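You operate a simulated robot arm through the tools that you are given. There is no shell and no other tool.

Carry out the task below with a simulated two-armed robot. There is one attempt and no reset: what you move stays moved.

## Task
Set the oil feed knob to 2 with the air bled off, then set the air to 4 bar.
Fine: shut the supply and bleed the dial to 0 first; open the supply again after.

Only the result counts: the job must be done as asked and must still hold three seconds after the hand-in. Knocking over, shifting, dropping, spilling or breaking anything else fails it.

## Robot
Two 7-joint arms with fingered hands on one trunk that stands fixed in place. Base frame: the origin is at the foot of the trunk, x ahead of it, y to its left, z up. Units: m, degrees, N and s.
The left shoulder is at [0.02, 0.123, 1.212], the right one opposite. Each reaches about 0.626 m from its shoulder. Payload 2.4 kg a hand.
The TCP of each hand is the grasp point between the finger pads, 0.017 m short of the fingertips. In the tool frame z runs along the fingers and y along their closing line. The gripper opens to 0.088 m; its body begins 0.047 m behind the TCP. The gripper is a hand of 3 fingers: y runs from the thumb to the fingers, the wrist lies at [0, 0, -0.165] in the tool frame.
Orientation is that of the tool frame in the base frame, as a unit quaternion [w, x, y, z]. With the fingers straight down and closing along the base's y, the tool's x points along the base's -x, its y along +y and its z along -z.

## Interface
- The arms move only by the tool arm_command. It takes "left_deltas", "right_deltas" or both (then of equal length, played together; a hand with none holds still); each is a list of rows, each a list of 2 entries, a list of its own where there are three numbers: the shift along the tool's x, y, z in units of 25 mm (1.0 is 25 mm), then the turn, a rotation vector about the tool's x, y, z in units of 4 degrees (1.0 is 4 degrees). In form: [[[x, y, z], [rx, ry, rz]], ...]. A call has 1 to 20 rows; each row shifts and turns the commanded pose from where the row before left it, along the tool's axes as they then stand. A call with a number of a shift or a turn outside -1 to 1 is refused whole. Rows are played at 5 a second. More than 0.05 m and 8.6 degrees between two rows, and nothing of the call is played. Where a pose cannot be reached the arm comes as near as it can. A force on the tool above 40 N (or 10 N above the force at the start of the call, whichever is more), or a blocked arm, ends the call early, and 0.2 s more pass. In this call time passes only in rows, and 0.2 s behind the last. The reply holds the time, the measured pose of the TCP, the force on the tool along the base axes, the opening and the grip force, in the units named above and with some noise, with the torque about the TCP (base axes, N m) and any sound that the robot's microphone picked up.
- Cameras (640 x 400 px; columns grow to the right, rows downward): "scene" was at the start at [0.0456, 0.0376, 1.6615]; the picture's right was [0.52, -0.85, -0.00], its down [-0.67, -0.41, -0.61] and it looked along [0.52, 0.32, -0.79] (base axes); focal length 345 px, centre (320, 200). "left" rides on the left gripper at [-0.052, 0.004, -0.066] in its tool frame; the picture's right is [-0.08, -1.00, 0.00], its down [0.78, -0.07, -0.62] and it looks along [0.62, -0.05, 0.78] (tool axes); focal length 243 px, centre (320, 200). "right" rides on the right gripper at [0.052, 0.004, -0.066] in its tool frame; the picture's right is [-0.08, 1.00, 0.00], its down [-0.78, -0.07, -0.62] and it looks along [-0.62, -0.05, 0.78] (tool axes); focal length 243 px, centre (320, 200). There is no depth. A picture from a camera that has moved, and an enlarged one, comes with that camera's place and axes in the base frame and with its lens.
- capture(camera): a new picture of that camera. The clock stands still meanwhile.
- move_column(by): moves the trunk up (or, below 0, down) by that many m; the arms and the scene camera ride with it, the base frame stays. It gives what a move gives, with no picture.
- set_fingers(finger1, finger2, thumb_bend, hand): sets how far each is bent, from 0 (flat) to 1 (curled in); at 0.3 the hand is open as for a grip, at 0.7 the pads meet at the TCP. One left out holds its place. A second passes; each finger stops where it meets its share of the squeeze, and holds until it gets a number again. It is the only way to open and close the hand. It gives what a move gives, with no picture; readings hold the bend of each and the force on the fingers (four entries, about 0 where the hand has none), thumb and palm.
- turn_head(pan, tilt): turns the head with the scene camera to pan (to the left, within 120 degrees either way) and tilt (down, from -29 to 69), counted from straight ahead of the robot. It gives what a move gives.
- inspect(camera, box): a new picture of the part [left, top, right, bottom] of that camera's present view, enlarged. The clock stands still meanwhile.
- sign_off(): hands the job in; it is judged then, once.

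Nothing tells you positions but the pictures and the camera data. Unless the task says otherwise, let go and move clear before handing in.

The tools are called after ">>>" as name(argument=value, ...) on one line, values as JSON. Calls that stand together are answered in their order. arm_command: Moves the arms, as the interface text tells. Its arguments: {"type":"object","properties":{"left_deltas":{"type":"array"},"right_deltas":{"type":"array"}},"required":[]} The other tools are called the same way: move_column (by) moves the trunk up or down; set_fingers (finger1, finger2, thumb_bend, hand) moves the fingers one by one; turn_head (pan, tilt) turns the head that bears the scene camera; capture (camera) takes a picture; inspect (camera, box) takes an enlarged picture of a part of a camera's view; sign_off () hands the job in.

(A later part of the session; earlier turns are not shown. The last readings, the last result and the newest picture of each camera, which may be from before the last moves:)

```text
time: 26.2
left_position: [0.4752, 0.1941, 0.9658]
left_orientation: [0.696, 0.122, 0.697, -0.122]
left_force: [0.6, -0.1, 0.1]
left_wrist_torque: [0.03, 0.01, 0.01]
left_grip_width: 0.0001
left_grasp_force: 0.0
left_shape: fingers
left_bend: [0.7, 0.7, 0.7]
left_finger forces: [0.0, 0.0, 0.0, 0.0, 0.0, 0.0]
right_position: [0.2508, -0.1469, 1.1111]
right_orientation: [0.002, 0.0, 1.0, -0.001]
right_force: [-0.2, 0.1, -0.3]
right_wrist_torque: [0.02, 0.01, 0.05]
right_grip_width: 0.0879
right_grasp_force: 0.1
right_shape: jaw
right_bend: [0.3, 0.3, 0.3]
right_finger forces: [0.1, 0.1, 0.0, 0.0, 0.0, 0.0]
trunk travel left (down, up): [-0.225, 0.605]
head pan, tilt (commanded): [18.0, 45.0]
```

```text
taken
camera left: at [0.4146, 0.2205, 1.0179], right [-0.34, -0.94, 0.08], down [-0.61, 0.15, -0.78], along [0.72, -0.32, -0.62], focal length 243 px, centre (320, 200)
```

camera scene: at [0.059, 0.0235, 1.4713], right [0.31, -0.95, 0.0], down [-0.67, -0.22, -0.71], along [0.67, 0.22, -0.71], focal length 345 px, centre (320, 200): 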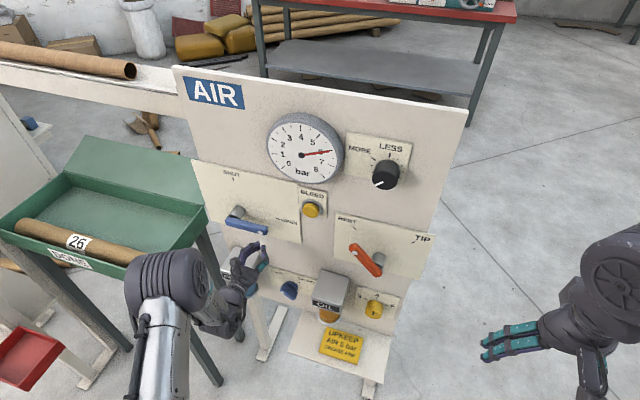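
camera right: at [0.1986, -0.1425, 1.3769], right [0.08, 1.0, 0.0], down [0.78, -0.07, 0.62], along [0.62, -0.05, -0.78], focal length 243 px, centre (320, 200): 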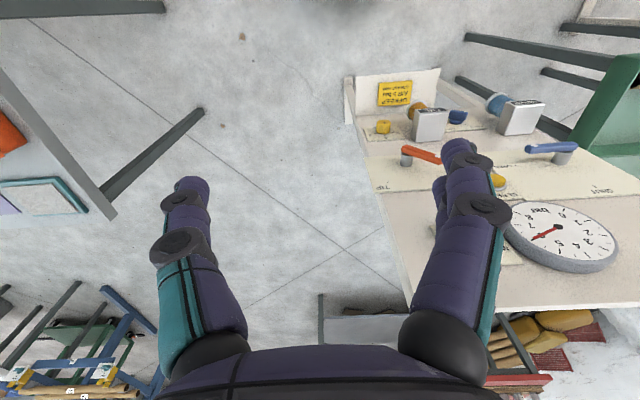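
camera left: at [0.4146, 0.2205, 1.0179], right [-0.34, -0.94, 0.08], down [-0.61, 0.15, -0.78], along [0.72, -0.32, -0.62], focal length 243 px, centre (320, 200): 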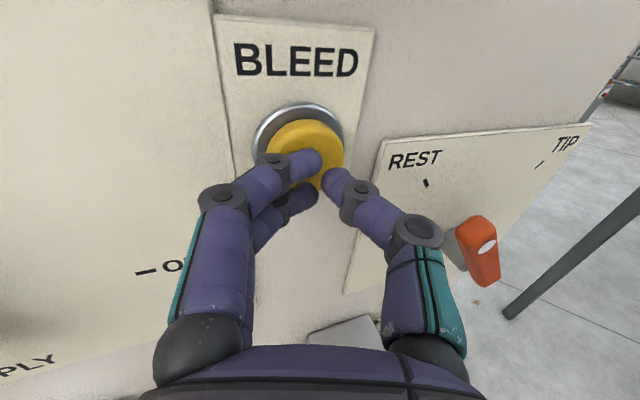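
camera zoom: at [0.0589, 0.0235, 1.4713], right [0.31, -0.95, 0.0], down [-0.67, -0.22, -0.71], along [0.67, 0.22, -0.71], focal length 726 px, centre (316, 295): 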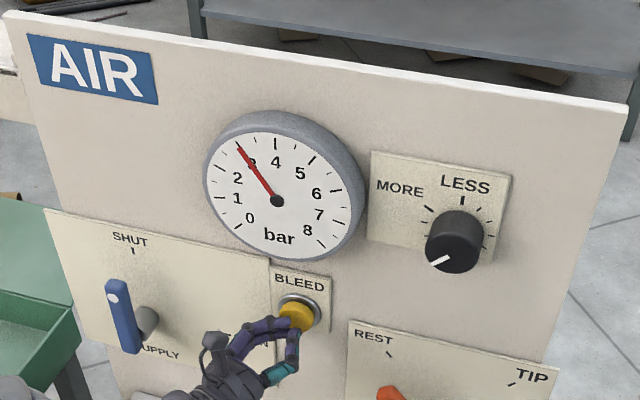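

The dial holds at 3 bar with the button released, so the supply is shut and each press vents part of the pressure. I'll press again.

>>> arm_command(left_deltas=[[[0, 0.14, 0.38], [0, 0, 0]], [[0, 0.14, 0.38], [0, 0, 0]], [[0, 0, 0], [0, 0, 0]], [[0, 0, 0], [0, 0, 0]], [[0, 0, 0], [0, 0, 0]]])

>>> inspect(camera="scene", box=[170, 60, 474, 250])

```text
time: 27.4
left_position: [0.4932, 0.1937, 0.9682]
left_orientation: [0.697, 0.124, 0.696, -0.124]
left_force: [-26.1, 2.9, -6.4]
left_wrist_torque: [0.05, 0.08, -0.23]
left_grip_width: 0.0001
left_grasp_force: 13.8
left_shape: fingers
left_bend: [0.73, 0.73, 0.7]
left_finger forces: [5.2, 5.4, 0.0, 0.0, 17.3, 0.1]
right_position: [0.2479, -0.1469, 1.1115]
right_orientation: [0.002, 0.0, 1.0, 0.0]
right_force: [-0.1, -0.5, 0.3]
right_wrist_torque: [-0.01, 0.01, -0.02]
right_grip_width: 0.0881
right_grasp_force: 0.0
right_shape: jaw
right_bend: [0.3, 0.3, 0.3]
right_finger forces: [0.1, 0.0, 0.0, 0.0, 0.0, 0.1]
trunk travel left (down, up): [-0.225, 0.605]
head pan, tilt (commanded): [18.0, 45.0]
heard: click
```

```text
2.11 times, centred on (322, 155) of scene
camera zoom: at [0.0549, 0.0242, 1.4714], right [0.31, -0.95, 0.0], down [-0.67, -0.22, -0.71], along [0.67, 0.22, -0.71], focal length 726 px, centre (316, 295)
```

zoom: 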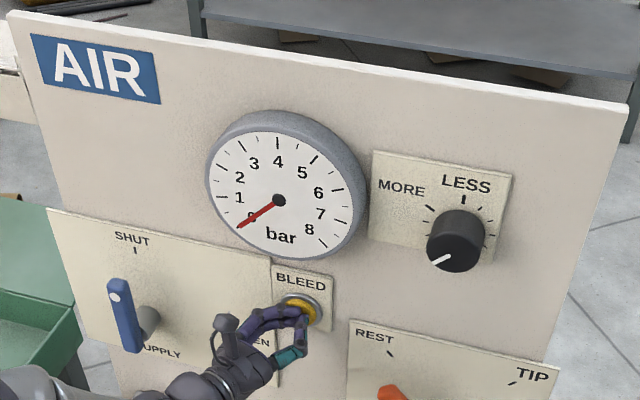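

The dial reads 0. I'll release, back off, and check that it stays at 0.

>>> arm_command(left_deltas=[[[0, -0.14, -0.38], [0, 0, 0]], [[0, -0.14, -0.38], [0, 0, 0]], [[0, 0, -0.8], [0, 0, 0]], [[0, 0, -0.8], [0, 0, 0]], [[0, 0, 0], [0, 0, 0]]])

>>> inspect(camera="scene", box=[240, 95, 370, 176])

>>> capture(camera="scene")

```text
time: 28.6
left_position: [0.4388, 0.2067, 0.9658]
left_orientation: [0.696, 0.122, 0.697, -0.123]
left_force: [0.3, 0.2, 0.2]
left_wrist_torque: [-0.01, 0.01, 0.0]
left_grip_width: 0.0002
left_grasp_force: 0.1
left_shape: fingers
left_bend: [0.7, 0.7, 0.7]
left_finger forces: [0.1, 0.0, 0.0, 0.1, 0.1, 0.1]
right_position: [0.2509, -0.1482, 1.1115]
right_orientation: [0.001, 0.0, 1.0, -0.001]
right_force: [-0.3, -0.1, -0.6]
right_wrist_torque: [-0.01, -0.01, 0.0]
right_grip_width: 0.0878
right_grasp_force: 0.1
right_shape: jaw
right_bend: [0.3, 0.3, 0.3]
right_finger forces: [0.0, 0.1, 0.0, 0.1, 0.0, 0.0]
trunk travel left (down, up): [-0.225, 0.605]
head pan, tilt (commanded): [18.0, 45.0]
```

```text
4.92 times, centred on (305, 136) of scene
camera zoom: at [0.059, 0.0235, 1.4713], right [0.31, -0.95, 0.0], down [-0.67, -0.22, -0.71], along [0.67, 0.22, -0.71], focal length 1699 px, centre (394, 518)
```

zoom: 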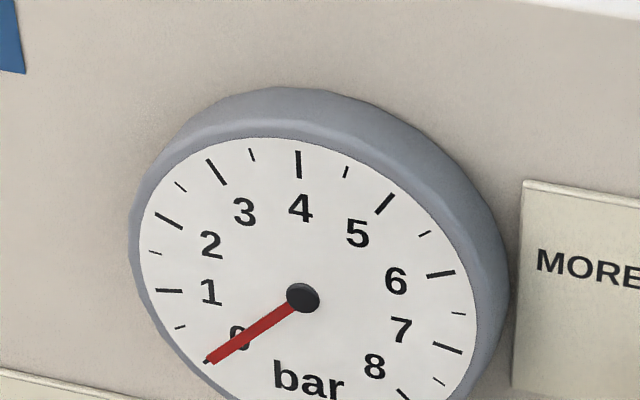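

```text
taken
camera scene: at [0.059, 0.0235, 1.4713], right [0.31, -0.95, 0.0], down [-0.67, -0.22, -0.71], along [0.67, 0.22, -0.71], focal length 345 px, centre (320, 200)
```

scene: 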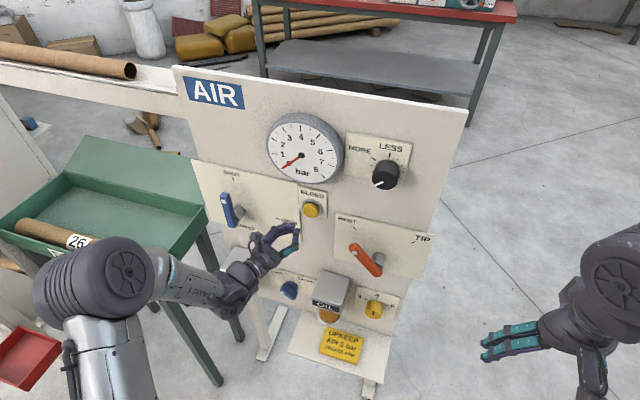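

The dial rests on 0 with the button released. The oil knob is low and to the right, so I'll draw the left hand back and swing the right hand level to face the panel.

>>> arm_command(left_deltas=[[[0, 0.32, -0.86], [0, 0, 0]], [[0, 0.32, -0.86], [0, 0, 0]], [[0, 0.32, -0.86], [0, 0, 0]], [[0, 0.32, -0.86], [0, 0, 0]], [[0, 0, 0], [0, 0, 0]], [[0, 0, 0], [0, 0, 0]], [[0, 0, 0], [0, 0, 0]], [[0, 0, 0], [0, 0, 0]], [[0, 0, 0], [0, 0, 0]], [[0, 0, 0], [0, 0, 0]], [[0, 0, 0], [0, 0, 0]], [[0, 0, 0], [0, 0, 0]], [[0, 0, 0], [0, 0, 0]], [[0, 0, 0], [0, 0, 0]], [[0, 0, 0], [0, 0, 0]], [[0, 0, 0], [0, 0, 0]], [[0, 0, 0], [0, 0, 0]], [[0, 0, 0], [0, 0, 0]], [[0, 0, 0], [0, 0, 0]], [[0, 0, 0], [0, 0, 0]]], right_deltas=[[[-0.2, 0.1, 0.2], [0, -1, 0]], [[-0.19, 0.1, 0.21], [0, -1, 0]], [[-0.17, 0.1, 0.23], [0, -1, 0]], [[-0.15, 0.1, 0.24], [0, -1, 0]], [[-0.14, 0.1, 0.25], [0, -1, 0]], [[-0.12, 0.1, 0.26], [0, -1, 0]], [[-0.1, 0.1, 0.26], [0, -1, 0]], [[-0.08, 0.1, 0.27], [0, -1, 0]], [[-0.06, 0.1, 0.28], [0, -1, 0]], [[-0.04, 0.1, 0.28], [0, -1, 0]], [[-0.02, 0.1, 0.28], [0, -1, 0]], [[0, 0.1, 0.28], [0, -1, 0]], [[0.01, 0.1, 0.28], [0, -1, 0]], [[0.03, 0.1, 0.28], [0, -1, 0]], [[0.05, 0.1, 0.28], [0, -1, 0]], [[0.07, 0.1, 0.27], [0, -1, 0]], [[0.09, 0.1, 0.27], [0, -1, 0]], [[0.11, 0.1, 0.26], [0, -1, 0]], [[0.13, 0.1, 0.25], [0, -1, 0]], [[0.15, 0.1, 0.24], [0, -1, 0]]])

>>> capture(camera="scene")

>>> capture(camera="right")

```text
time: 32.8
left_position: [0.3664, 0.2659, 0.966]
left_orientation: [0.696, 0.123, 0.697, -0.124]
left_force: [0.1, -0.4, 0.9]
left_wrist_torque: [0.0, -0.01, 0.0]
left_grip_width: 0.0001
left_grasp_force: 0.0
left_shape: fingers
left_bend: [0.7, 0.7, 0.7]
left_finger forces: [0.0, 0.0, 0.1, 0.1, 0.1, 0.0]
right_position: [0.3527, -0.0969, 1.0105]
right_orientation: [0.643, 0.0, 0.766, 0.0]
right_force: [0.4, -0.7, 0.1]
right_wrist_torque: [0.06, 0.02, 0.06]
right_grip_width: 0.0879
right_grasp_force: 0.1
right_shape: jaw
right_bend: [0.3, 0.3, 0.3]
right_finger forces: [0.0, 0.0, 0.0, 0.1, 0.1, 0.1]
trunk travel left (down, up): [-0.225, 0.605]
head pan, tilt (commanded): [18.0, 45.0]
```

```text
taken
camera scene: at [0.059, 0.0236, 1.4713], right [0.31, -0.95, 0.0], down [-0.67, -0.22, -0.71], along [0.67, 0.22, -0.71], focal length 345 px, centre (320, 200)
```

scene: 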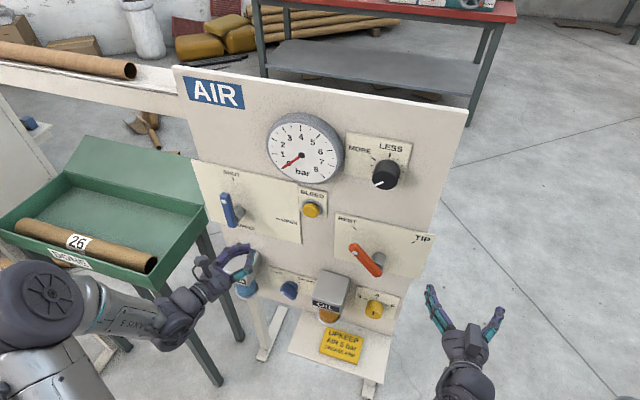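

```text
taken
camera right: at [0.2786, -0.0918, 0.9708], right [0.01, 1.0, 0.08], down [-0.48, -0.07, 0.88], along [0.88, -0.05, 0.48], focal length 243 px, centre (320, 200)
```

right: 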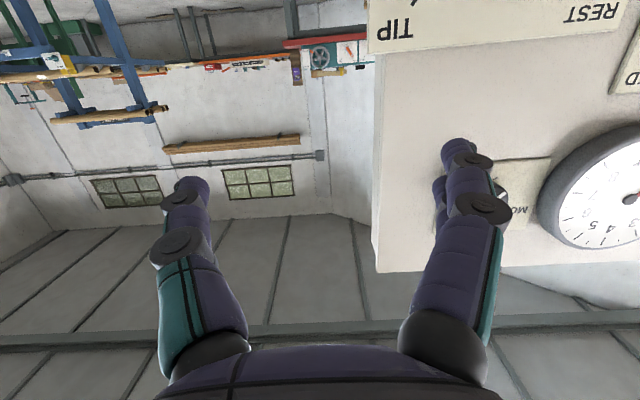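

The dial still reads 0 and both hands are clear. I'll lower the trunk 0.15 m for the oil knob and finish levelling the right hand.

>>> move_column(by=-0.15)

>>> arm_command(right_deltas=[[[0.4, 0.4, 0], [0, -1, 0]], [[0.4, 0.4, 0], [0, -1, 0]], [[0.4, 0.4, 0], [0, -0.5, 0]], [[0.4, 0.4, 0], [0, 0, 1]], [[0.4, 0.4, 0], [0, 0, 1]], [[0.4, 0.4, 0], [0, 0, 1]]])

>>> turn_head(pan=8, tilt=52)

>>> capture(camera="scene")

>>> capture(camera="right")

```text
time: 34.5
left_position: [0.3671, 0.2662, 0.8156]
left_orientation: [0.696, 0.123, 0.696, -0.123]
left_force: [0.2, 0.2, 0.2]
left_wrist_torque: [-0.03, -0.03, -0.01]
left_grip_width: 0.0001
left_grasp_force: 0.2
left_shape: fingers
left_bend: [0.7, 0.7, 0.7]
left_finger forces: [0.1, 0.0, 0.0, 0.0, 0.0, 0.1]
right_position: [0.3521, -0.0972, 0.8603]
right_orientation: [0.644, 0.0, 0.765, 0.0]
right_force: [0.7, 0.3, -0.4]
right_wrist_torque: [-0.01, -0.03, -0.04]
right_grip_width: 0.0879
right_grasp_force: 0.1
right_shape: jaw
right_bend: [0.3, 0.3, 0.3]
right_finger forces: [0.0, 0.0, 0.0, 0.1, 0.0, 0.1]
trunk travel left (down, up): [-0.075, 0.755]
head pan, tilt (commanded): [18.0, 45.0]
```

```text
time: 35.9
left_position: [0.3676, 0.2658, 0.8152]
left_orientation: [0.696, 0.123, 0.696, -0.123]
left_force: [-0.5, 0.2, 0.3]
left_wrist_torque: [0.0, -0.01, -0.04]
left_grip_width: 0.0
left_grasp_force: 0.1
left_shape: fingers
left_bend: [0.7, 0.7, 0.7]
left_finger forces: [0.1, 0.0, 0.1, 0.0, 0.0, 0.0]
right_position: [0.3503, -0.0366, 0.8036]
right_orientation: [0.704, 0.076, 0.703, 0.074]
right_force: [0.7, -1.9, -0.5]
right_wrist_torque: [-0.02, -0.03, -0.01]
right_grip_width: 0.0879
right_grasp_force: 0.0
right_shape: jaw
right_bend: [0.3, 0.3, 0.3]
right_finger forces: [0.0, 0.1, 0.1, 0.0, 0.0, 0.0]
trunk travel left (down, up): [-0.075, 0.755]
head pan, tilt (commanded): [18.0, 45.0]
```

```text
time: 36.6
left_position: [0.3671, 0.2657, 0.8159]
left_orientation: [0.696, 0.123, 0.696, -0.123]
left_force: [-0.9, -0.7, -0.5]
left_wrist_torque: [-0.02, -0.02, 0.01]
left_grip_width: 0.0
left_grasp_force: 0.0
left_shape: fingers
left_bend: [0.7, 0.7, 0.7]
left_finger forces: [0.0, 0.0, 0.0, 0.0, 0.0, 0.1]
right_position: [0.3509, -0.0352, 0.8035]
right_orientation: [0.704, 0.074, 0.703, 0.074]
right_force: [0.2, -0.6, -0.3]
right_wrist_torque: [-0.01, -0.01, -0.01]
right_grip_width: 0.0877
right_grasp_force: 0.1
right_shape: jaw
right_bend: [0.3, 0.3, 0.3]
right_finger forces: [0.1, 0.1, 0.1, 0.0, 0.0, 0.1]
trunk travel left (down, up): [-0.075, 0.755]
head pan, tilt (commanded): [8.0, 52.0]
```

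```text
taken
camera scene: at [0.056, 0.009, 1.3118], right [0.14, -0.99, 0.0], down [-0.78, -0.11, -0.62], along [0.61, 0.09, -0.79], focal length 345 px, centre (320, 200)
```

scene: 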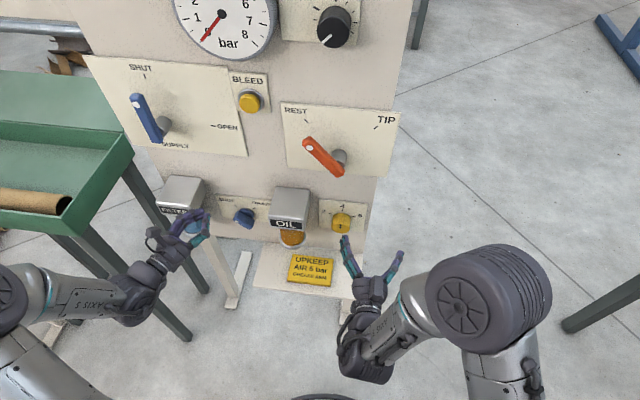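

```text
taken
camera right: at [0.2836, -0.0194, 0.7533], right [0.0, 0.96, 0.29], down [-0.62, -0.23, 0.75], along [0.78, -0.18, 0.6], focal length 243 px, centre (320, 200)
```

right: 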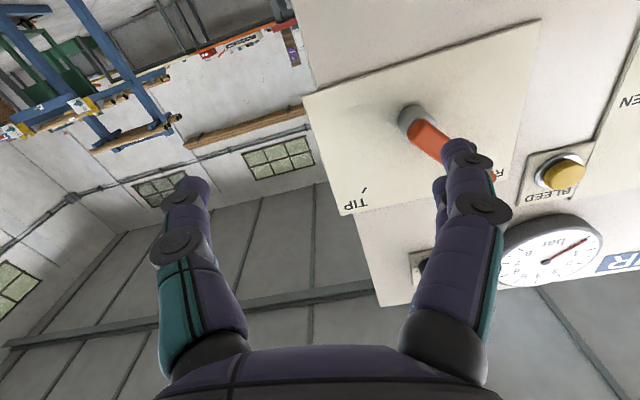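

The right hand is level in front of the panel and the oil knob is visible just beyond its fingertips. I'll enlarge the knob to measure it and read its pointer.

>>> inspect(camera="scene", box=[260, 170, 420, 270])

>>> inspect(camera="scene", box=[312, 190, 376, 230])

>>> capture(camera="left")

```text
4.00 times, centred on (340, 220) of scene
camera zoom: at [0.056, 0.009, 1.3118], right [0.14, -0.99, 0.0], down [-0.78, -0.11, -0.62], along [0.61, 0.09, -0.79], focal length 1380 px, centre (240, 120)
```

zoom: 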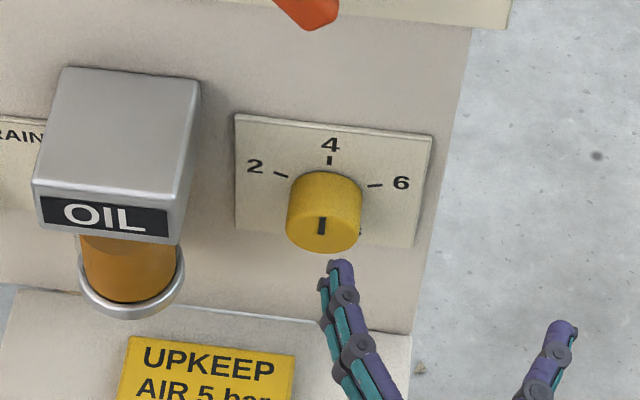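

```text
10.00 times, centred on (344, 210) of scene
camera zoom: at [0.056, 0.009, 1.3118], right [0.14, -0.99, 0.0], down [-0.78, -0.11, -0.62], along [0.61, 0.09, -0.79], focal length 3450 px, centre (80, 100)
```

zoom: 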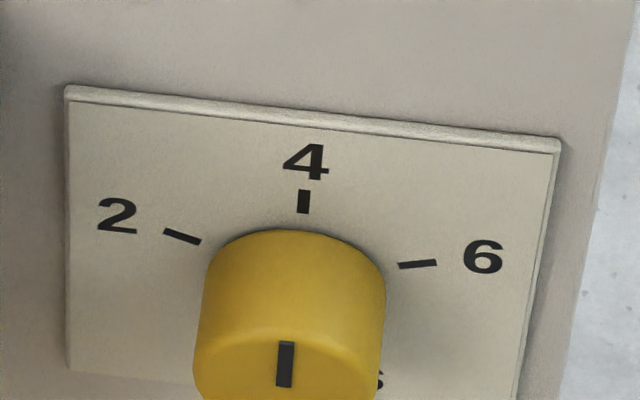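

```text
taken
camera left: at [0.306, 0.2927, 0.8677], right [-0.34, -0.94, 0.08], down [-0.61, 0.15, -0.78], along [0.72, -0.32, -0.62], focal length 243 px, centre (320, 200)
```

left: 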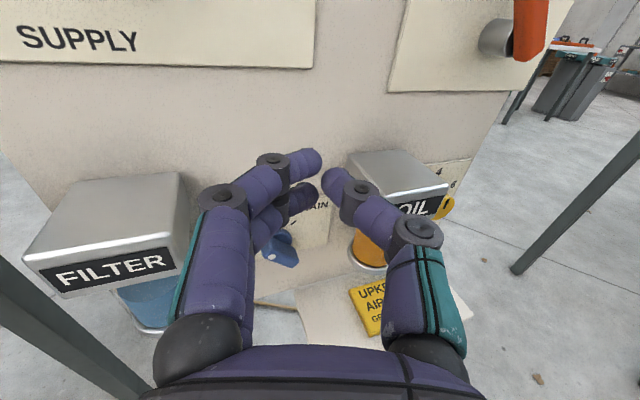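

The oil knob's pointer is at 4, with the knob's centre near y 0.0235, z 0.653 and its plate at x 0.52; the OIL bowl is close on its left. I'll drop the hand level with the knob, still back from it, and roll it counter-clockwise to see which wrist rolls the arm allows.

>>> arm_command(right_deltas=[[[0.98, -0.21, 0.2], [0, 0, 0]], [[0.98, -0.21, 0.2], [0, 0, 0]], [[0.98, -0.21, 0.2], [0, 0, 0]], [[0.98, -0.21, 0.2], [0, 0, 0]], [[0, 0, 0], [0, 0, -1]], [[0, 0, 0], [0, 0, -1]], [[0, 0, 0], [0, 0, -1]], [[0, 0, 0], [0, 0, -1]], [[0, 0, 0], [0, 0, -1]], [[0, 0, 0], [0, 0, -1]], [[0, 0, 0], [0, 0, -1]], [[0, 0, 0], [0, 0, -1]], [[0, 0, 0], [0, 0, -1]], [[0, 0, 0], [0, 0, -1]], [[0, 0, 0], [0, 0, -1]], [[0, 0, 0], [0, 0, -1]], [[0, 0, 0], [0, 0, -1]], [[0, 0, 0], [0, 0, -1]], [[0, 0, 0], [0, 0, -1]], [[0, 0, 0], [0, 0, -1]]])

>>> capture(camera="scene")

>>> capture(camera="right")

```text
time: 40.8
left_position: [0.367, 0.2663, 0.816]
left_orientation: [0.696, 0.123, 0.696, -0.123]
left_force: [1.2, 0.3, 0.1]
left_wrist_torque: [-0.01, -0.01, -0.03]
left_grip_width: 0.0001
left_grasp_force: 0.0
left_shape: fingers
left_bend: [0.7, 0.7, 0.7]
left_finger forces: [0.0, 0.0, 0.1, 0.0, 0.1, 0.0]
right_position: [0.3702, -0.0349, 0.703]
right_orientation: [0.636, -0.311, 0.635, -0.31]
right_force: [-0.5, 0.0, -1.0]
right_wrist_torque: [0.04, -0.01, -0.02]
right_grip_width: 0.088
right_grasp_force: 0.2
right_shape: jaw
right_bend: [0.3, 0.3, 0.3]
right_finger forces: [0.0, 0.0, 0.1, 0.1, 0.0, 0.0]
trunk travel left (down, up): [-0.075, 0.755]
head pan, tilt (commanded): [8.0, 52.0]
```

```text
taken
camera scene: at [0.056, 0.0089, 1.3117], right [0.14, -0.99, 0.0], down [-0.78, -0.11, -0.62], along [0.61, 0.09, -0.79], focal length 345 px, centre (320, 200)
```

scene: 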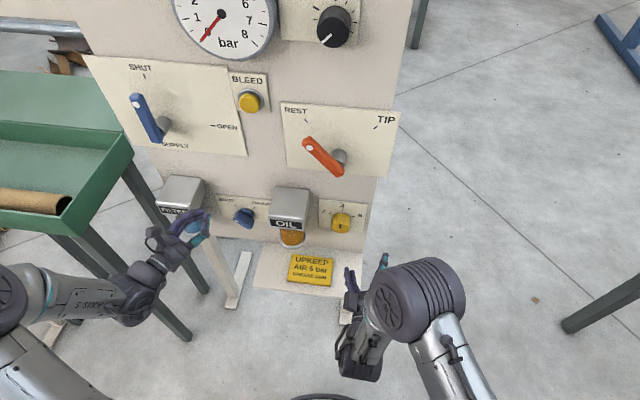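

```text
taken
camera right: at [0.3036, -0.0729, 0.6677], right [0.0, 0.68, -0.73], down [-0.62, 0.58, 0.53], along [0.78, 0.46, 0.42], focal length 243 px, centre (320, 200)
```

right: 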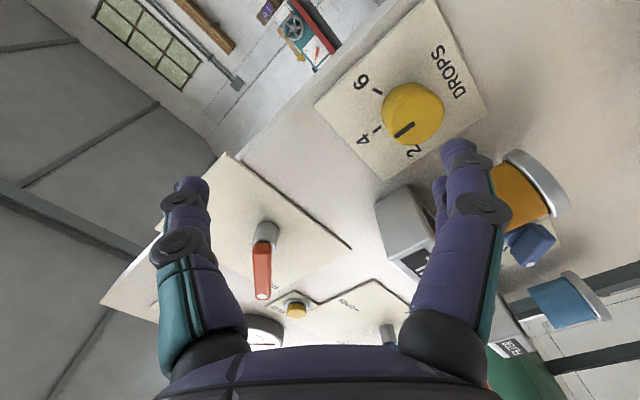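

The arm accepts this roll well, and the right camera now looks up at the oil knob from the lower right. I'll enlarge it.

>>> inspect(camera="right", box=[300, 20, 540, 170])

>>> inspect(camera="scene", box=[308, 195, 372, 235])

```text
2.67 times, centred on (420, 95) of right
camera zoom: at [0.3036, -0.0729, 0.6677], right [0.0, 0.68, -0.73], down [-0.62, 0.58, 0.53], along [0.78, 0.46, 0.42], focal length 647 px, centre (53, 480)
```

zoom: 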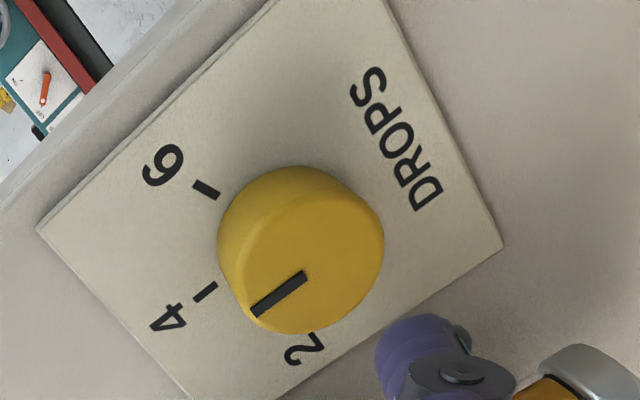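

```text
10.00 times, centred on (340, 215) of scene
camera zoom: at [0.056, 0.0089, 1.3117], right [0.14, -0.99, 0.0], down [-0.78, -0.11, -0.62], along [0.61, 0.09, -0.79], focal length 3450 px, centre (120, 50)
```

zoom: 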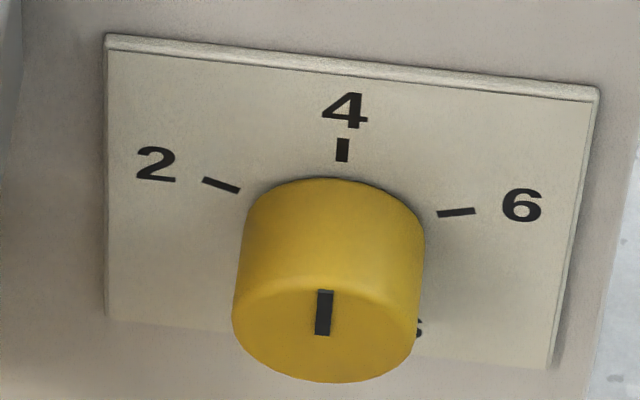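

The pointer is parallel to the 4 tick, so it reads 4; I place the knob's front face at [0.487, 0.0245, 0.657]. I'll line the hand up on the knob axis, still about 5 cm short of it, and test the whole roll I need.

>>> arm_command(right_deltas=[[[-0.24, 0.98, 0.6], [0, 0, 0]], [[-0.24, 0.98, 0.6], [0, 0, 0]], [[-0.24, 0.98, 0.6], [0, 0, 0]], [[0, 0, 0], [0, 0, -1]], [[0, 0, 0], [0, 0, -1]], [[0, 0, 0], [0, 0, -1]], [[0, 0, 0], [0, 0, -1]], [[0, 0, 0], [0, 0, -1]], [[0, 0, 0], [0, 0, -1]], [[0, 0, 0], [0, 0, -1]], [[0, 0, 0], [0, 0, -1]], [[0, 0, 0], [0, 0, -1]], [[0, 0, 0], [0, 0, -1]], [[0, 0, 0], [0, 0, -1]], [[0, 0, 0], [0, 0, -1]], [[0, 0, 0], [0, 0, -1]], [[0, 0, 0], [0, 0, -1]], [[0, 0, 0], [0, 0, -1]], [[0, 0, 0], [0, 0, -1]], [[0, 0, 0], [0, 0, -1]]])

>>> capture(camera="right")

>>> capture(camera="scene")

```text
time: 45.0
left_position: [0.3668, 0.2667, 0.8162]
left_orientation: [0.696, 0.123, 0.696, -0.123]
left_force: [0.2, -0.4, 0.5]
left_wrist_torque: [-0.01, 0.02, -0.01]
left_grip_width: 0.0
left_grasp_force: 0.1
left_shape: fingers
left_bend: [0.7, 0.7, 0.7]
left_finger forces: [0.0, 0.2, 0.0, 0.0, 0.0, 0.1]
right_position: [0.4138, 0.0244, 0.6562]
right_orientation: [-0.354, 0.612, -0.352, 0.613]
right_force: [0.1, -0.2, 0.3]
right_wrist_torque: [-0.02, -0.02, 0.02]
right_grip_width: 0.0879
right_grasp_force: 0.0
right_shape: jaw
right_bend: [0.3, 0.3, 0.3]
right_finger forces: [0.0, 0.0, 0.2, 0.0, 0.0, 0.0]
trunk travel left (down, up): [-0.075, 0.755]
head pan, tilt (commanded): [8.0, 52.0]
```

```text
taken
camera right: at [0.3482, -0.0222, 0.6785], right [0.0, -0.43, -0.9], down [-0.62, 0.71, -0.33], along [0.78, 0.56, -0.26], focal length 243 px, centre (320, 200)
```

right: 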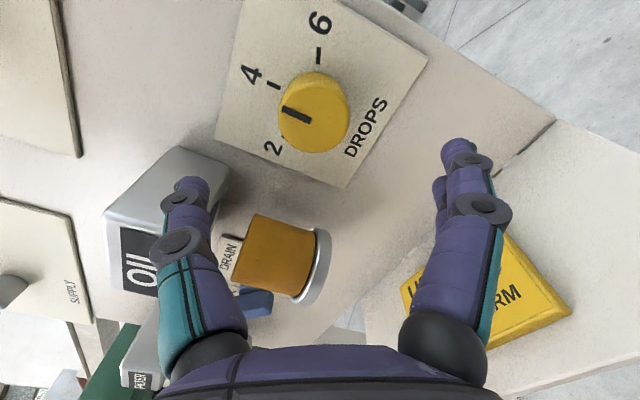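

```text
taken
camera scene: at [0.056, 0.0089, 1.3117], right [0.14, -0.99, 0.0], down [-0.78, -0.11, -0.62], along [0.61, 0.09, -0.79], focal length 345 px, centre (320, 200)
```

scene: 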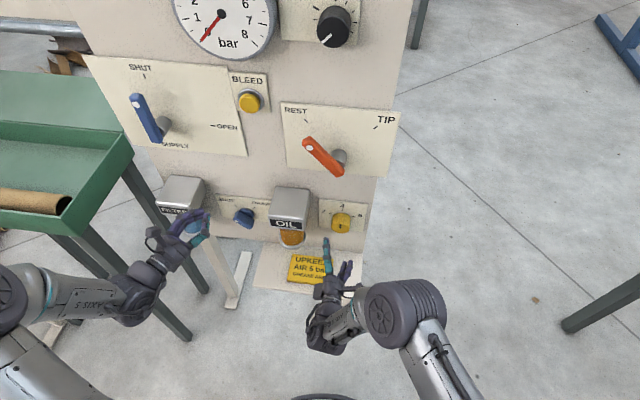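

The arm reaches the full roll to −120°, and the knob sits on the hand's axis with 2, 4 and 6 all in view. I'll roll back to −52°, close the fingers part-way, and move up to the knob.

>>> arm_command(right_deltas=[[[0, 0, 0], [0, 0, 1]], [[0, 0, 0], [0, 0, 1]], [[0, 0, 0], [0, 0, 1]], [[0, 0, 0], [0, 0, 1]], [[0, 0, 0], [0, 0, 1]], [[0, 0, 0], [0, 0, 1]], [[0, 0, 0], [0, 0, 1]], [[0, 0, 0], [0, 0, 1]], [[0, 0, 0], [0, 0, 1]], [[0, 0, 0], [0, 0, 1]], [[0, 0, 0], [0, 0, 1]], [[0, 0, 0], [0, 0, 1]], [[0, 0, 0], [0, 0, 1]], [[0, 0, 0], [0, 0, 1]], [[0, 0, 0], [0, 0, 1]], [[0, 0, 0], [0, 0, 1]], [[0, 0, 0], [0, 0, 1]]])

>>> set_fingers(hand="right", finger1=0.4, finger2=0.4, thumb_bend=0.4)

>>> arm_command(right_deltas=[[[0, 0, 0.8], [0, 0, 0]], [[0, 0, 0.8], [0, 0, 0]]])

>>> capture(camera="right")

>>> inspect(camera="scene", box=[260, 170, 420, 270])

```text
time: 48.6
left_position: [0.367, 0.2656, 0.8161]
left_orientation: [0.696, 0.122, 0.697, -0.123]
left_force: [0.1, 0.0, -0.5]
left_wrist_torque: [-0.02, 0.0, 0.01]
left_grip_width: 0.0001
left_grasp_force: 0.1
left_shape: fingers
left_bend: [0.7, 0.7, 0.7]
left_finger forces: [0.1, 0.0, 0.0, 0.0, 0.0, 0.0]
right_position: [0.4152, 0.0251, 0.6557]
right_orientation: [0.637, -0.31, 0.635, -0.309]
right_force: [0.1, -0.5, 0.3]
right_wrist_torque: [-0.01, -0.01, 0.01]
right_grip_width: 0.0879
right_grasp_force: 0.0
right_shape: jaw
right_bend: [0.3, 0.3, 0.3]
right_finger forces: [0.1, 0.1, 0.1, 0.0, 0.0, 0.1]
trunk travel left (down, up): [-0.075, 0.755]
head pan, tilt (commanded): [8.0, 52.0]
```

```text
time: 49.6
left_position: [0.3674, 0.2655, 0.8156]
left_orientation: [0.696, 0.123, 0.696, -0.123]
left_force: [-0.1, 0.1, -0.1]
left_wrist_torque: [-0.01, 0.02, -0.05]
left_grip_width: 0.0
left_grasp_force: 0.0
left_shape: fingers
left_bend: [0.7, 0.7, 0.7]
left_finger forces: [0.0, 0.0, 0.0, 0.0, 0.0, 0.0]
right_position: [0.4143, 0.0255, 0.6567]
right_orientation: [0.636, -0.31, 0.635, -0.31]
right_force: [0.5, 0.2, -0.7]
right_wrist_torque: [-0.01, -0.03, 0.01]
right_grip_width: 0.0633
right_grasp_force: 0.1
right_shape: fingers
right_bend: [0.4, 0.4, 0.4]
right_finger forces: [0.0, 0.1, 0.0, 0.0, 0.0, 0.1]
trunk travel left (down, up): [-0.075, 0.755]
head pan, tilt (commanded): [8.0, 52.0]
```

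```text
time: 50.2
left_position: [0.3666, 0.2659, 0.8151]
left_orientation: [0.696, 0.122, 0.697, -0.123]
left_force: [0.2, -0.3, 0.0]
left_wrist_torque: [0.01, -0.03, -0.02]
left_grip_width: 0.0001
left_grasp_force: 0.1
left_shape: fingers
left_bend: [0.7, 0.7, 0.7]
left_finger forces: [0.0, 0.1, 0.0, 0.0, 0.1, 0.0]
right_position: [0.4554, 0.0263, 0.6576]
right_orientation: [0.636, -0.31, 0.635, -0.31]
right_force: [0.2, 0.0, 0.9]
right_wrist_torque: [0.01, 0.01, 0.01]
right_grip_width: 0.063
right_grasp_force: 0.1
right_shape: fingers
right_bend: [0.4, 0.4, 0.4]
right_finger forces: [0.0, 0.0, 0.1, 0.0, 0.1, 0.0]
trunk travel left (down, up): [-0.075, 0.755]
head pan, tilt (commanded): [8.0, 52.0]
```

```text
taken
camera right: at [0.3891, -0.0124, 0.6217], right [0.0, 0.68, -0.73], down [-0.62, 0.57, 0.53], along [0.78, 0.46, 0.42], focal length 243 px, centre (320, 200)
```

right: 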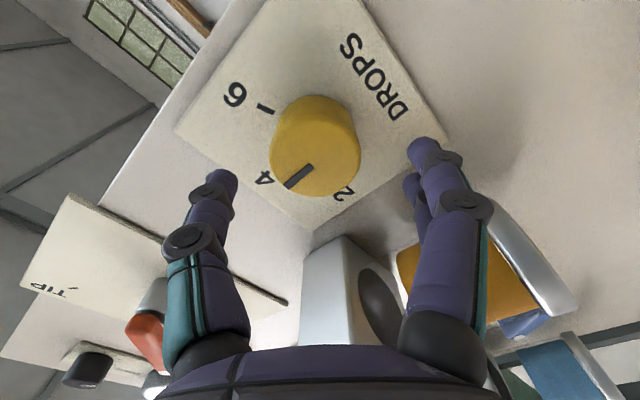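

```text
4.00 times, centred on (340, 220) of scene
camera zoom: at [0.056, 0.0089, 1.3117], right [0.14, -0.99, 0.0], down [-0.78, -0.11, -0.62], along [0.61, 0.09, -0.79], focal length 1380 px, centre (240, 120)
```

zoom: 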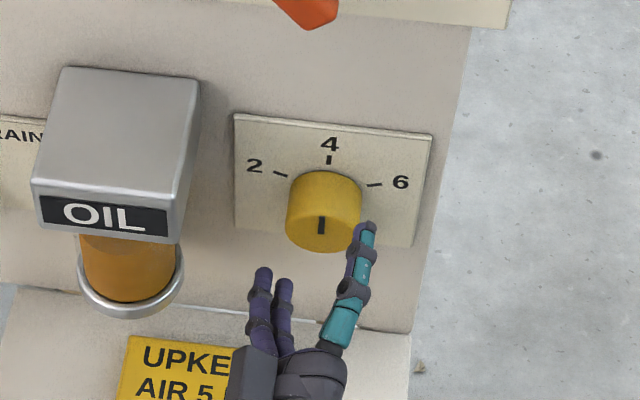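

The knob is centred between the fingers to within about 3 mm. I'll slide forward over it, stopping with the fingertips just off the plate.

>>> arm_command(right_deltas=[[[0.05, 0, 0.55], [0, 0, 0]], [[0.05, 0, 0.55], [0, 0, 0]], [[0, 0, 0.5], [0, 0, 0]]])

>>> capture(camera="right")

>>> inspect(camera="scene", box=[260, 170, 420, 270])

```text
time: 51.0
left_position: [0.3663, 0.2666, 0.8158]
left_orientation: [0.696, 0.122, 0.696, -0.123]
left_force: [-0.4, 0.6, 0.1]
left_wrist_torque: [-0.01, 0.01, -0.02]
left_grip_width: 0.0
left_grasp_force: 0.0
left_shape: fingers
left_bend: [0.7, 0.7, 0.7]
left_finger forces: [0.0, 0.0, 0.1, 0.0, 0.0, 0.1]
right_position: [0.4949, 0.023, 0.6552]
right_orientation: [0.636, -0.31, 0.635, -0.31]
right_force: [-0.2, -0.7, -0.1]
right_wrist_torque: [0.01, 0.01, 0.05]
right_grip_width: 0.063
right_grasp_force: 0.0
right_shape: fingers
right_bend: [0.4, 0.4, 0.4]
right_finger forces: [0.0, 0.0, 0.1, 0.0, 0.0, 0.0]
trunk travel left (down, up): [-0.075, 0.755]
head pan, tilt (commanded): [8.0, 52.0]
```

```text
taken
camera right: at [0.4289, -0.0147, 0.6203], right [0.0, 0.68, -0.73], down [-0.62, 0.57, 0.53], along [0.78, 0.46, 0.42], focal length 243 px, centre (320, 200)
```

right: 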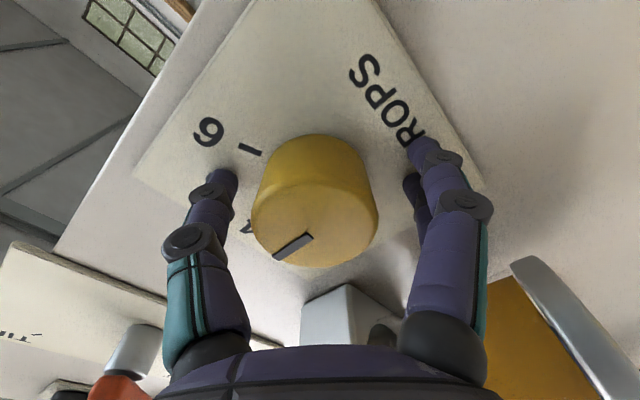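

```text
4.00 times, centred on (340, 220) of scene
camera zoom: at [0.056, 0.0089, 1.3117], right [0.14, -0.99, 0.0], down [-0.78, -0.11, -0.62], along [0.61, 0.09, -0.79], focal length 1380 px, centre (240, 120)
```

zoom: 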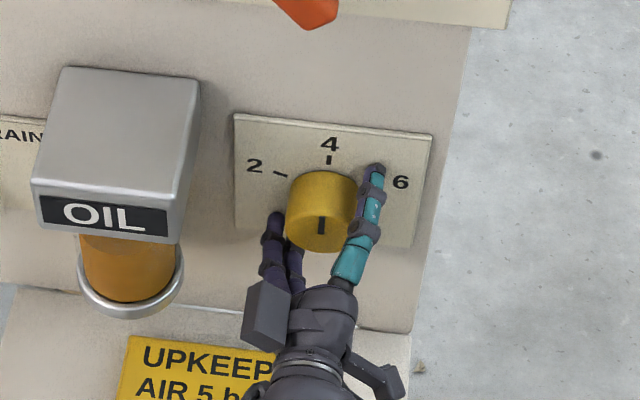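

The fingers and thumb straddle the knob without touching anything. I'll close them on it.

>>> set_fingers(hand="right", finger1=0.6, finger2=0.6, thumb_bend=0.6)

>>> capture(camera="right")

>>> inspect(camera="scene", box=[260, 170, 420, 270])

```text
time: 52.0
left_position: [0.3665, 0.2665, 0.8164]
left_orientation: [0.697, 0.122, 0.696, -0.122]
left_force: [-0.3, 0.7, -0.3]
left_wrist_torque: [-0.04, 0.01, -0.03]
left_grip_width: 0.0001
left_grasp_force: 0.1
left_shape: fingers
left_bend: [0.7, 0.7, 0.7]
left_finger forces: [0.0, 0.0, 0.0, 0.0, 0.1, 0.1]
right_position: [0.4947, 0.0238, 0.6559]
right_orientation: [0.636, -0.309, 0.635, -0.31]
right_force: [-6.6, -1.3, 0.6]
right_wrist_torque: [0.0, 0.17, 0.14]
right_grip_width: 0.0311
right_grasp_force: 7.8
right_shape: fingers
right_bend: [0.57, 0.56, 0.55]
right_finger forces: [3.1, 6.2, 0.1, 0.0, 5.0, 0.0]
trunk travel left (down, up): [-0.075, 0.755]
head pan, tilt (commanded): [8.0, 52.0]
```

```text
taken
camera right: at [0.4284, -0.0147, 0.6205], right [0.0, 0.68, -0.73], down [-0.62, 0.57, 0.53], along [0.78, 0.46, 0.42], focal length 243 px, centre (320, 200)
```

right: 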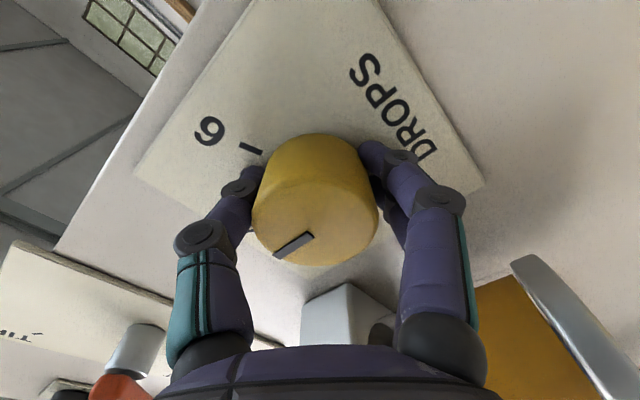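

```text
4.00 times, centred on (340, 220) of scene
camera zoom: at [0.0554, 0.0088, 1.3117], right [0.14, -0.99, 0.0], down [-0.78, -0.11, -0.62], along [0.61, 0.09, -0.79], focal length 1380 px, centre (240, 120)
```

zoom: 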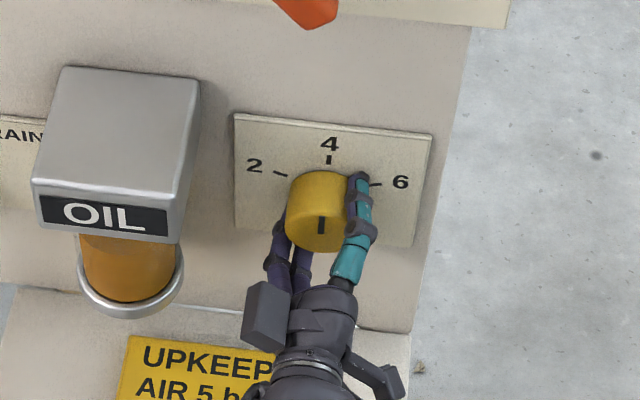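

The knob is gripped at about 8 N. I'll turn it counter-clockwise by about 32° first and check that the pointer follows.

>>> arm_command(right_deltas=[[[0, 0, 0], [0, 0, -1]], [[0, 0, 0], [0, 0, -1]], [[0, 0, 0], [0, 0, -1]], [[0, 0, 0], [0, 0, -1]], [[0, 0, 0], [0, 0, -1]], [[0, 0, 0], [0, 0, -1]], [[0, 0, 0], [0, 0, -1]], [[0, 0, 0], [0, 0, -1]]])

>>> capture(camera="right")

>>> inspect(camera="scene", box=[308, 190, 372, 230])

```text
time: 53.8
left_position: [0.3672, 0.2655, 0.8157]
left_orientation: [0.697, 0.123, 0.696, -0.123]
left_force: [0.3, -0.2, 0.4]
left_wrist_torque: [0.03, 0.03, 0.01]
left_grip_width: 0.0003
left_grasp_force: 0.0
left_shape: fingers
left_bend: [0.7, 0.7, 0.7]
left_finger forces: [0.1, 0.1, 0.1, 0.1, 0.0, 0.0]
right_position: [0.494, 0.0222, 0.6563]
right_orientation: [0.526, -0.472, 0.524, -0.475]
right_force: [-2.3, -3.5, 6.7]
right_wrist_torque: [0.07, 0.01, -0.01]
right_grip_width: 0.0313
right_grasp_force: 7.0
right_shape: fingers
right_bend: [0.59, 0.58, 0.54]
right_finger forces: [1.2, 3.8, 0.0, 0.0, 8.4, 0.0]
trunk travel left (down, up): [-0.075, 0.755]
head pan, tilt (commanded): [8.0, 52.0]
```

```text
taken
camera right: at [0.4284, -0.0286, 0.6451], right [0.0, 0.19, -0.98], down [-0.62, 0.77, 0.14], along [0.78, 0.61, 0.12], focal length 243 px, centre (320, 200)
```

right: 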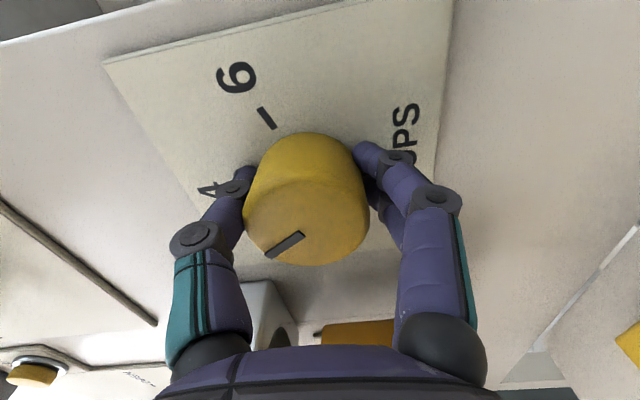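

```text
10.00 times, centred on (340, 210) of scene
camera zoom: at [0.0553, 0.0085, 1.3118], right [0.14, -0.99, 0.0], down [-0.78, -0.11, -0.62], along [0.61, 0.09, -0.79], focal length 3450 px, centre (120, 100)
```

zoom: 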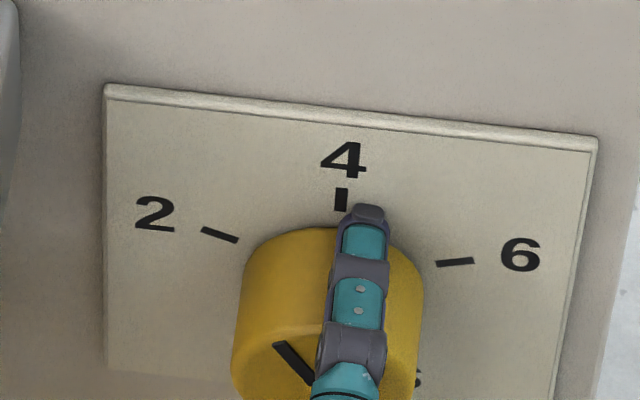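

The pointer follows the hand. I'll turn another 32° and check it against the 2 tick.

>>> arm_command(right_deltas=[[[0, 0, 0], [0, 0, -1]], [[0, 0, 0], [0, 0, -1]], [[0, 0, 0], [0, 0, -1]], [[0, 0, 0], [0, 0, -1]], [[0, 0, 0], [0, 0, -1]], [[0, 0, 0], [0, 0, -1]], [[0, 0, 0], [0, 0, -1]], [[0, 0, 0], [0, 0, -1]]])

>>> capture(camera="right")

>>> inspect(camera="scene", box=[308, 195, 372, 235])

```text
time: 55.6
left_position: [0.3663, 0.2669, 0.8159]
left_orientation: [0.697, 0.123, 0.696, -0.123]
left_force: [0.2, 1.1, 0.1]
left_wrist_torque: [0.03, 0.0, 0.02]
left_grip_width: 0.0
left_grasp_force: 0.2
left_shape: fingers
left_bend: [0.7, 0.7, 0.7]
left_finger forces: [0.1, 0.0, 0.0, 0.1, 0.1, 0.0]
right_position: [0.4941, 0.0214, 0.655]
right_orientation: [-0.374, 0.6, -0.374, 0.601]
right_force: [1.7, -2.2, 9.6]
right_wrist_torque: [0.15, -0.01, -0.05]
right_grip_width: 0.0331
right_grasp_force: 5.6
right_shape: fingers
right_bend: [0.58, 0.58, 0.54]
right_finger forces: [1.2, 1.1, 0.0, 0.0, 8.7, 0.1]
trunk travel left (down, up): [-0.075, 0.755]
head pan, tilt (commanded): [8.0, 52.0]
```

```text
taken
camera right: at [0.4281, -0.0258, 0.6741], right [0.0, -0.36, -0.93], down [-0.62, 0.73, -0.28], along [0.78, 0.58, -0.22], focal length 243 px, centre (320, 200)
```

right: 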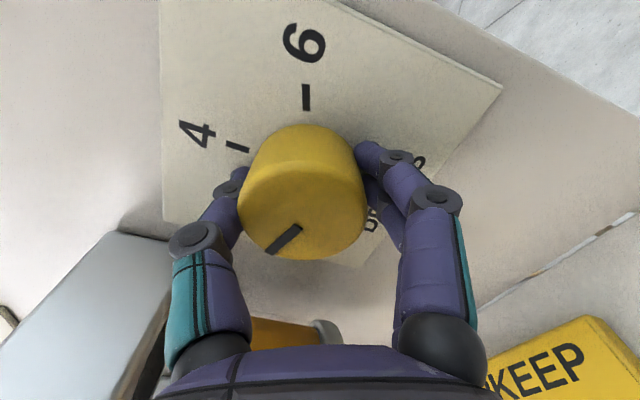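

```text
10.00 times, centred on (340, 215) of scene
camera zoom: at [0.0554, 0.0087, 1.3118], right [0.14, -0.99, 0.0], down [-0.78, -0.11, -0.62], along [0.61, 0.09, -0.79], focal length 3450 px, centre (120, 50)
```

zoom: 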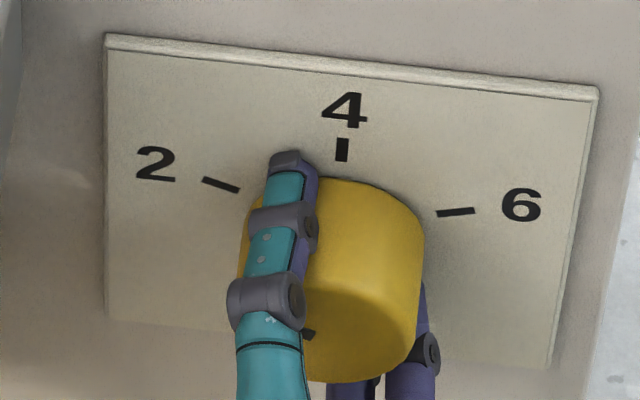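

The pointer looks close to the 2 tick, but the thumb hides it from above. I'll open the fingers and back straight off to read it properly.

>>> set_fingers(hand="right", finger1=0.4, finger2=0.4, thumb_bend=0.4)

>>> arm_command(right_deltas=[[[0, 0, -0.6], [0, 0, 0]], [[0, 0, -0.8], [0, 0, 0]], [[0, 0, -0.8], [0, 0, 0]], [[0, 0, -0.8], [0, 0, 0]]])

>>> capture(camera="right")

>>> inspect(camera="right", box=[240, 30, 432, 150])

>>> inspect(camera="scene", box=[308, 195, 372, 235])

```text
time: 56.6
left_position: [0.3676, 0.267, 0.8153]
left_orientation: [0.696, 0.124, 0.696, -0.124]
left_force: [-0.4, -0.2, 0.9]
left_wrist_torque: [0.0, 0.02, 0.02]
left_grip_width: 0.0
left_grasp_force: 0.1
left_shape: fingers
left_bend: [0.7, 0.7, 0.7]
left_finger forces: [0.0, 0.0, 0.0, 0.0, 0.0, 0.1]
right_position: [0.4947, 0.0229, 0.6549]
right_orientation: [-0.376, 0.599, -0.373, 0.6]
right_force: [0.1, 0.8, -0.4]
right_wrist_torque: [0.0, 0.01, 0.01]
right_grip_width: 0.0621
right_grasp_force: 0.1
right_shape: fingers
right_bend: [0.4, 0.4, 0.4]
right_finger forces: [0.1, 0.1, 0.0, 0.0, 0.0, 0.1]
trunk travel left (down, up): [-0.075, 0.755]
head pan, tilt (commanded): [8.0, 52.0]
```

```text
time: 57.6
left_position: [0.3668, 0.2659, 0.8158]
left_orientation: [0.696, 0.123, 0.696, -0.123]
left_force: [0.5, -1.1, -0.2]
left_wrist_torque: [0.01, 0.02, 0.0]
left_grip_width: 0.0
left_grasp_force: 0.1
left_shape: fingers
left_bend: [0.7, 0.7, 0.7]
left_finger forces: [0.0, 0.0, 0.1, 0.0, 0.0, 0.0]
right_position: [0.4186, 0.0229, 0.6564]
right_orientation: [-0.374, 0.599, -0.375, 0.6]
right_force: [-0.4, 0.8, 1.1]
right_wrist_torque: [-0.01, 0.02, 0.04]
right_grip_width: 0.0621
right_grasp_force: 0.0
right_shape: fingers
right_bend: [0.4, 0.4, 0.4]
right_finger forces: [0.0, 0.0, 0.0, 0.1, 0.0, 0.1]
trunk travel left (down, up): [-0.075, 0.755]
head pan, tilt (commanded): [8.0, 52.0]
```

```text
taken
camera right: at [0.3527, -0.0251, 0.674], right [0.0, -0.36, -0.93], down [-0.62, 0.73, -0.28], along [0.78, 0.58, -0.22], focal length 243 px, centre (320, 200)
```

right: 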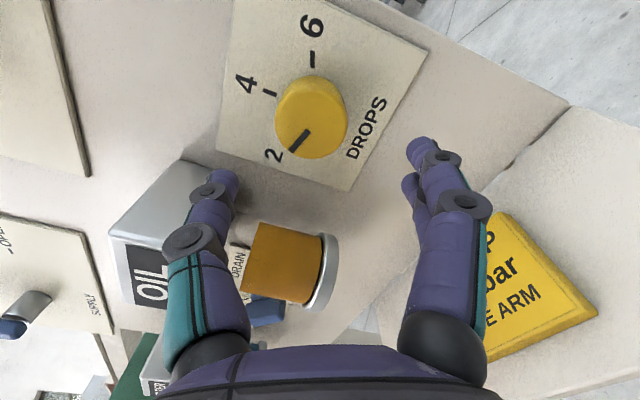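

```text
3.33 times, centred on (336, 90) of right
camera zoom: at [0.3527, -0.0251, 0.674], right [0.0, -0.36, -0.93], down [-0.62, 0.73, -0.28], along [0.78, 0.58, -0.22], focal length 809 px, centre (267, 567)
```

zoom: 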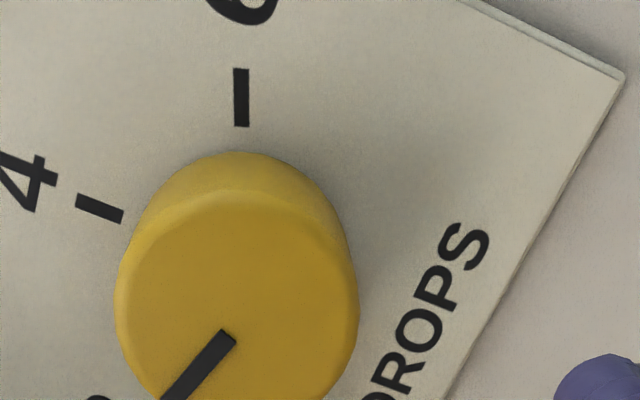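

```text
10.00 times, centred on (340, 215) of scene
camera zoom: at [0.056, 0.0089, 1.3117], right [0.14, -0.99, 0.0], down [-0.78, -0.11, -0.62], along [0.61, 0.09, -0.79], focal length 3450 px, centre (120, 50)
```

zoom: 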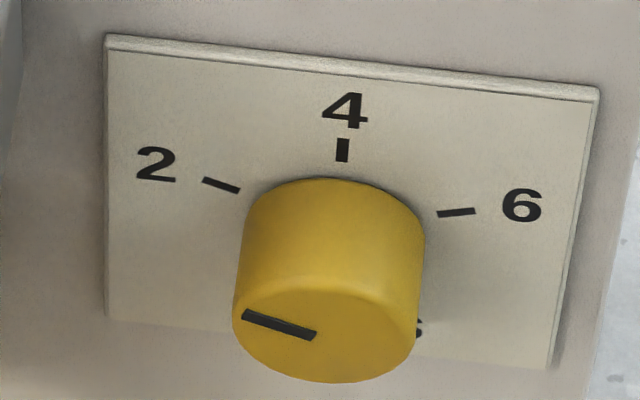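

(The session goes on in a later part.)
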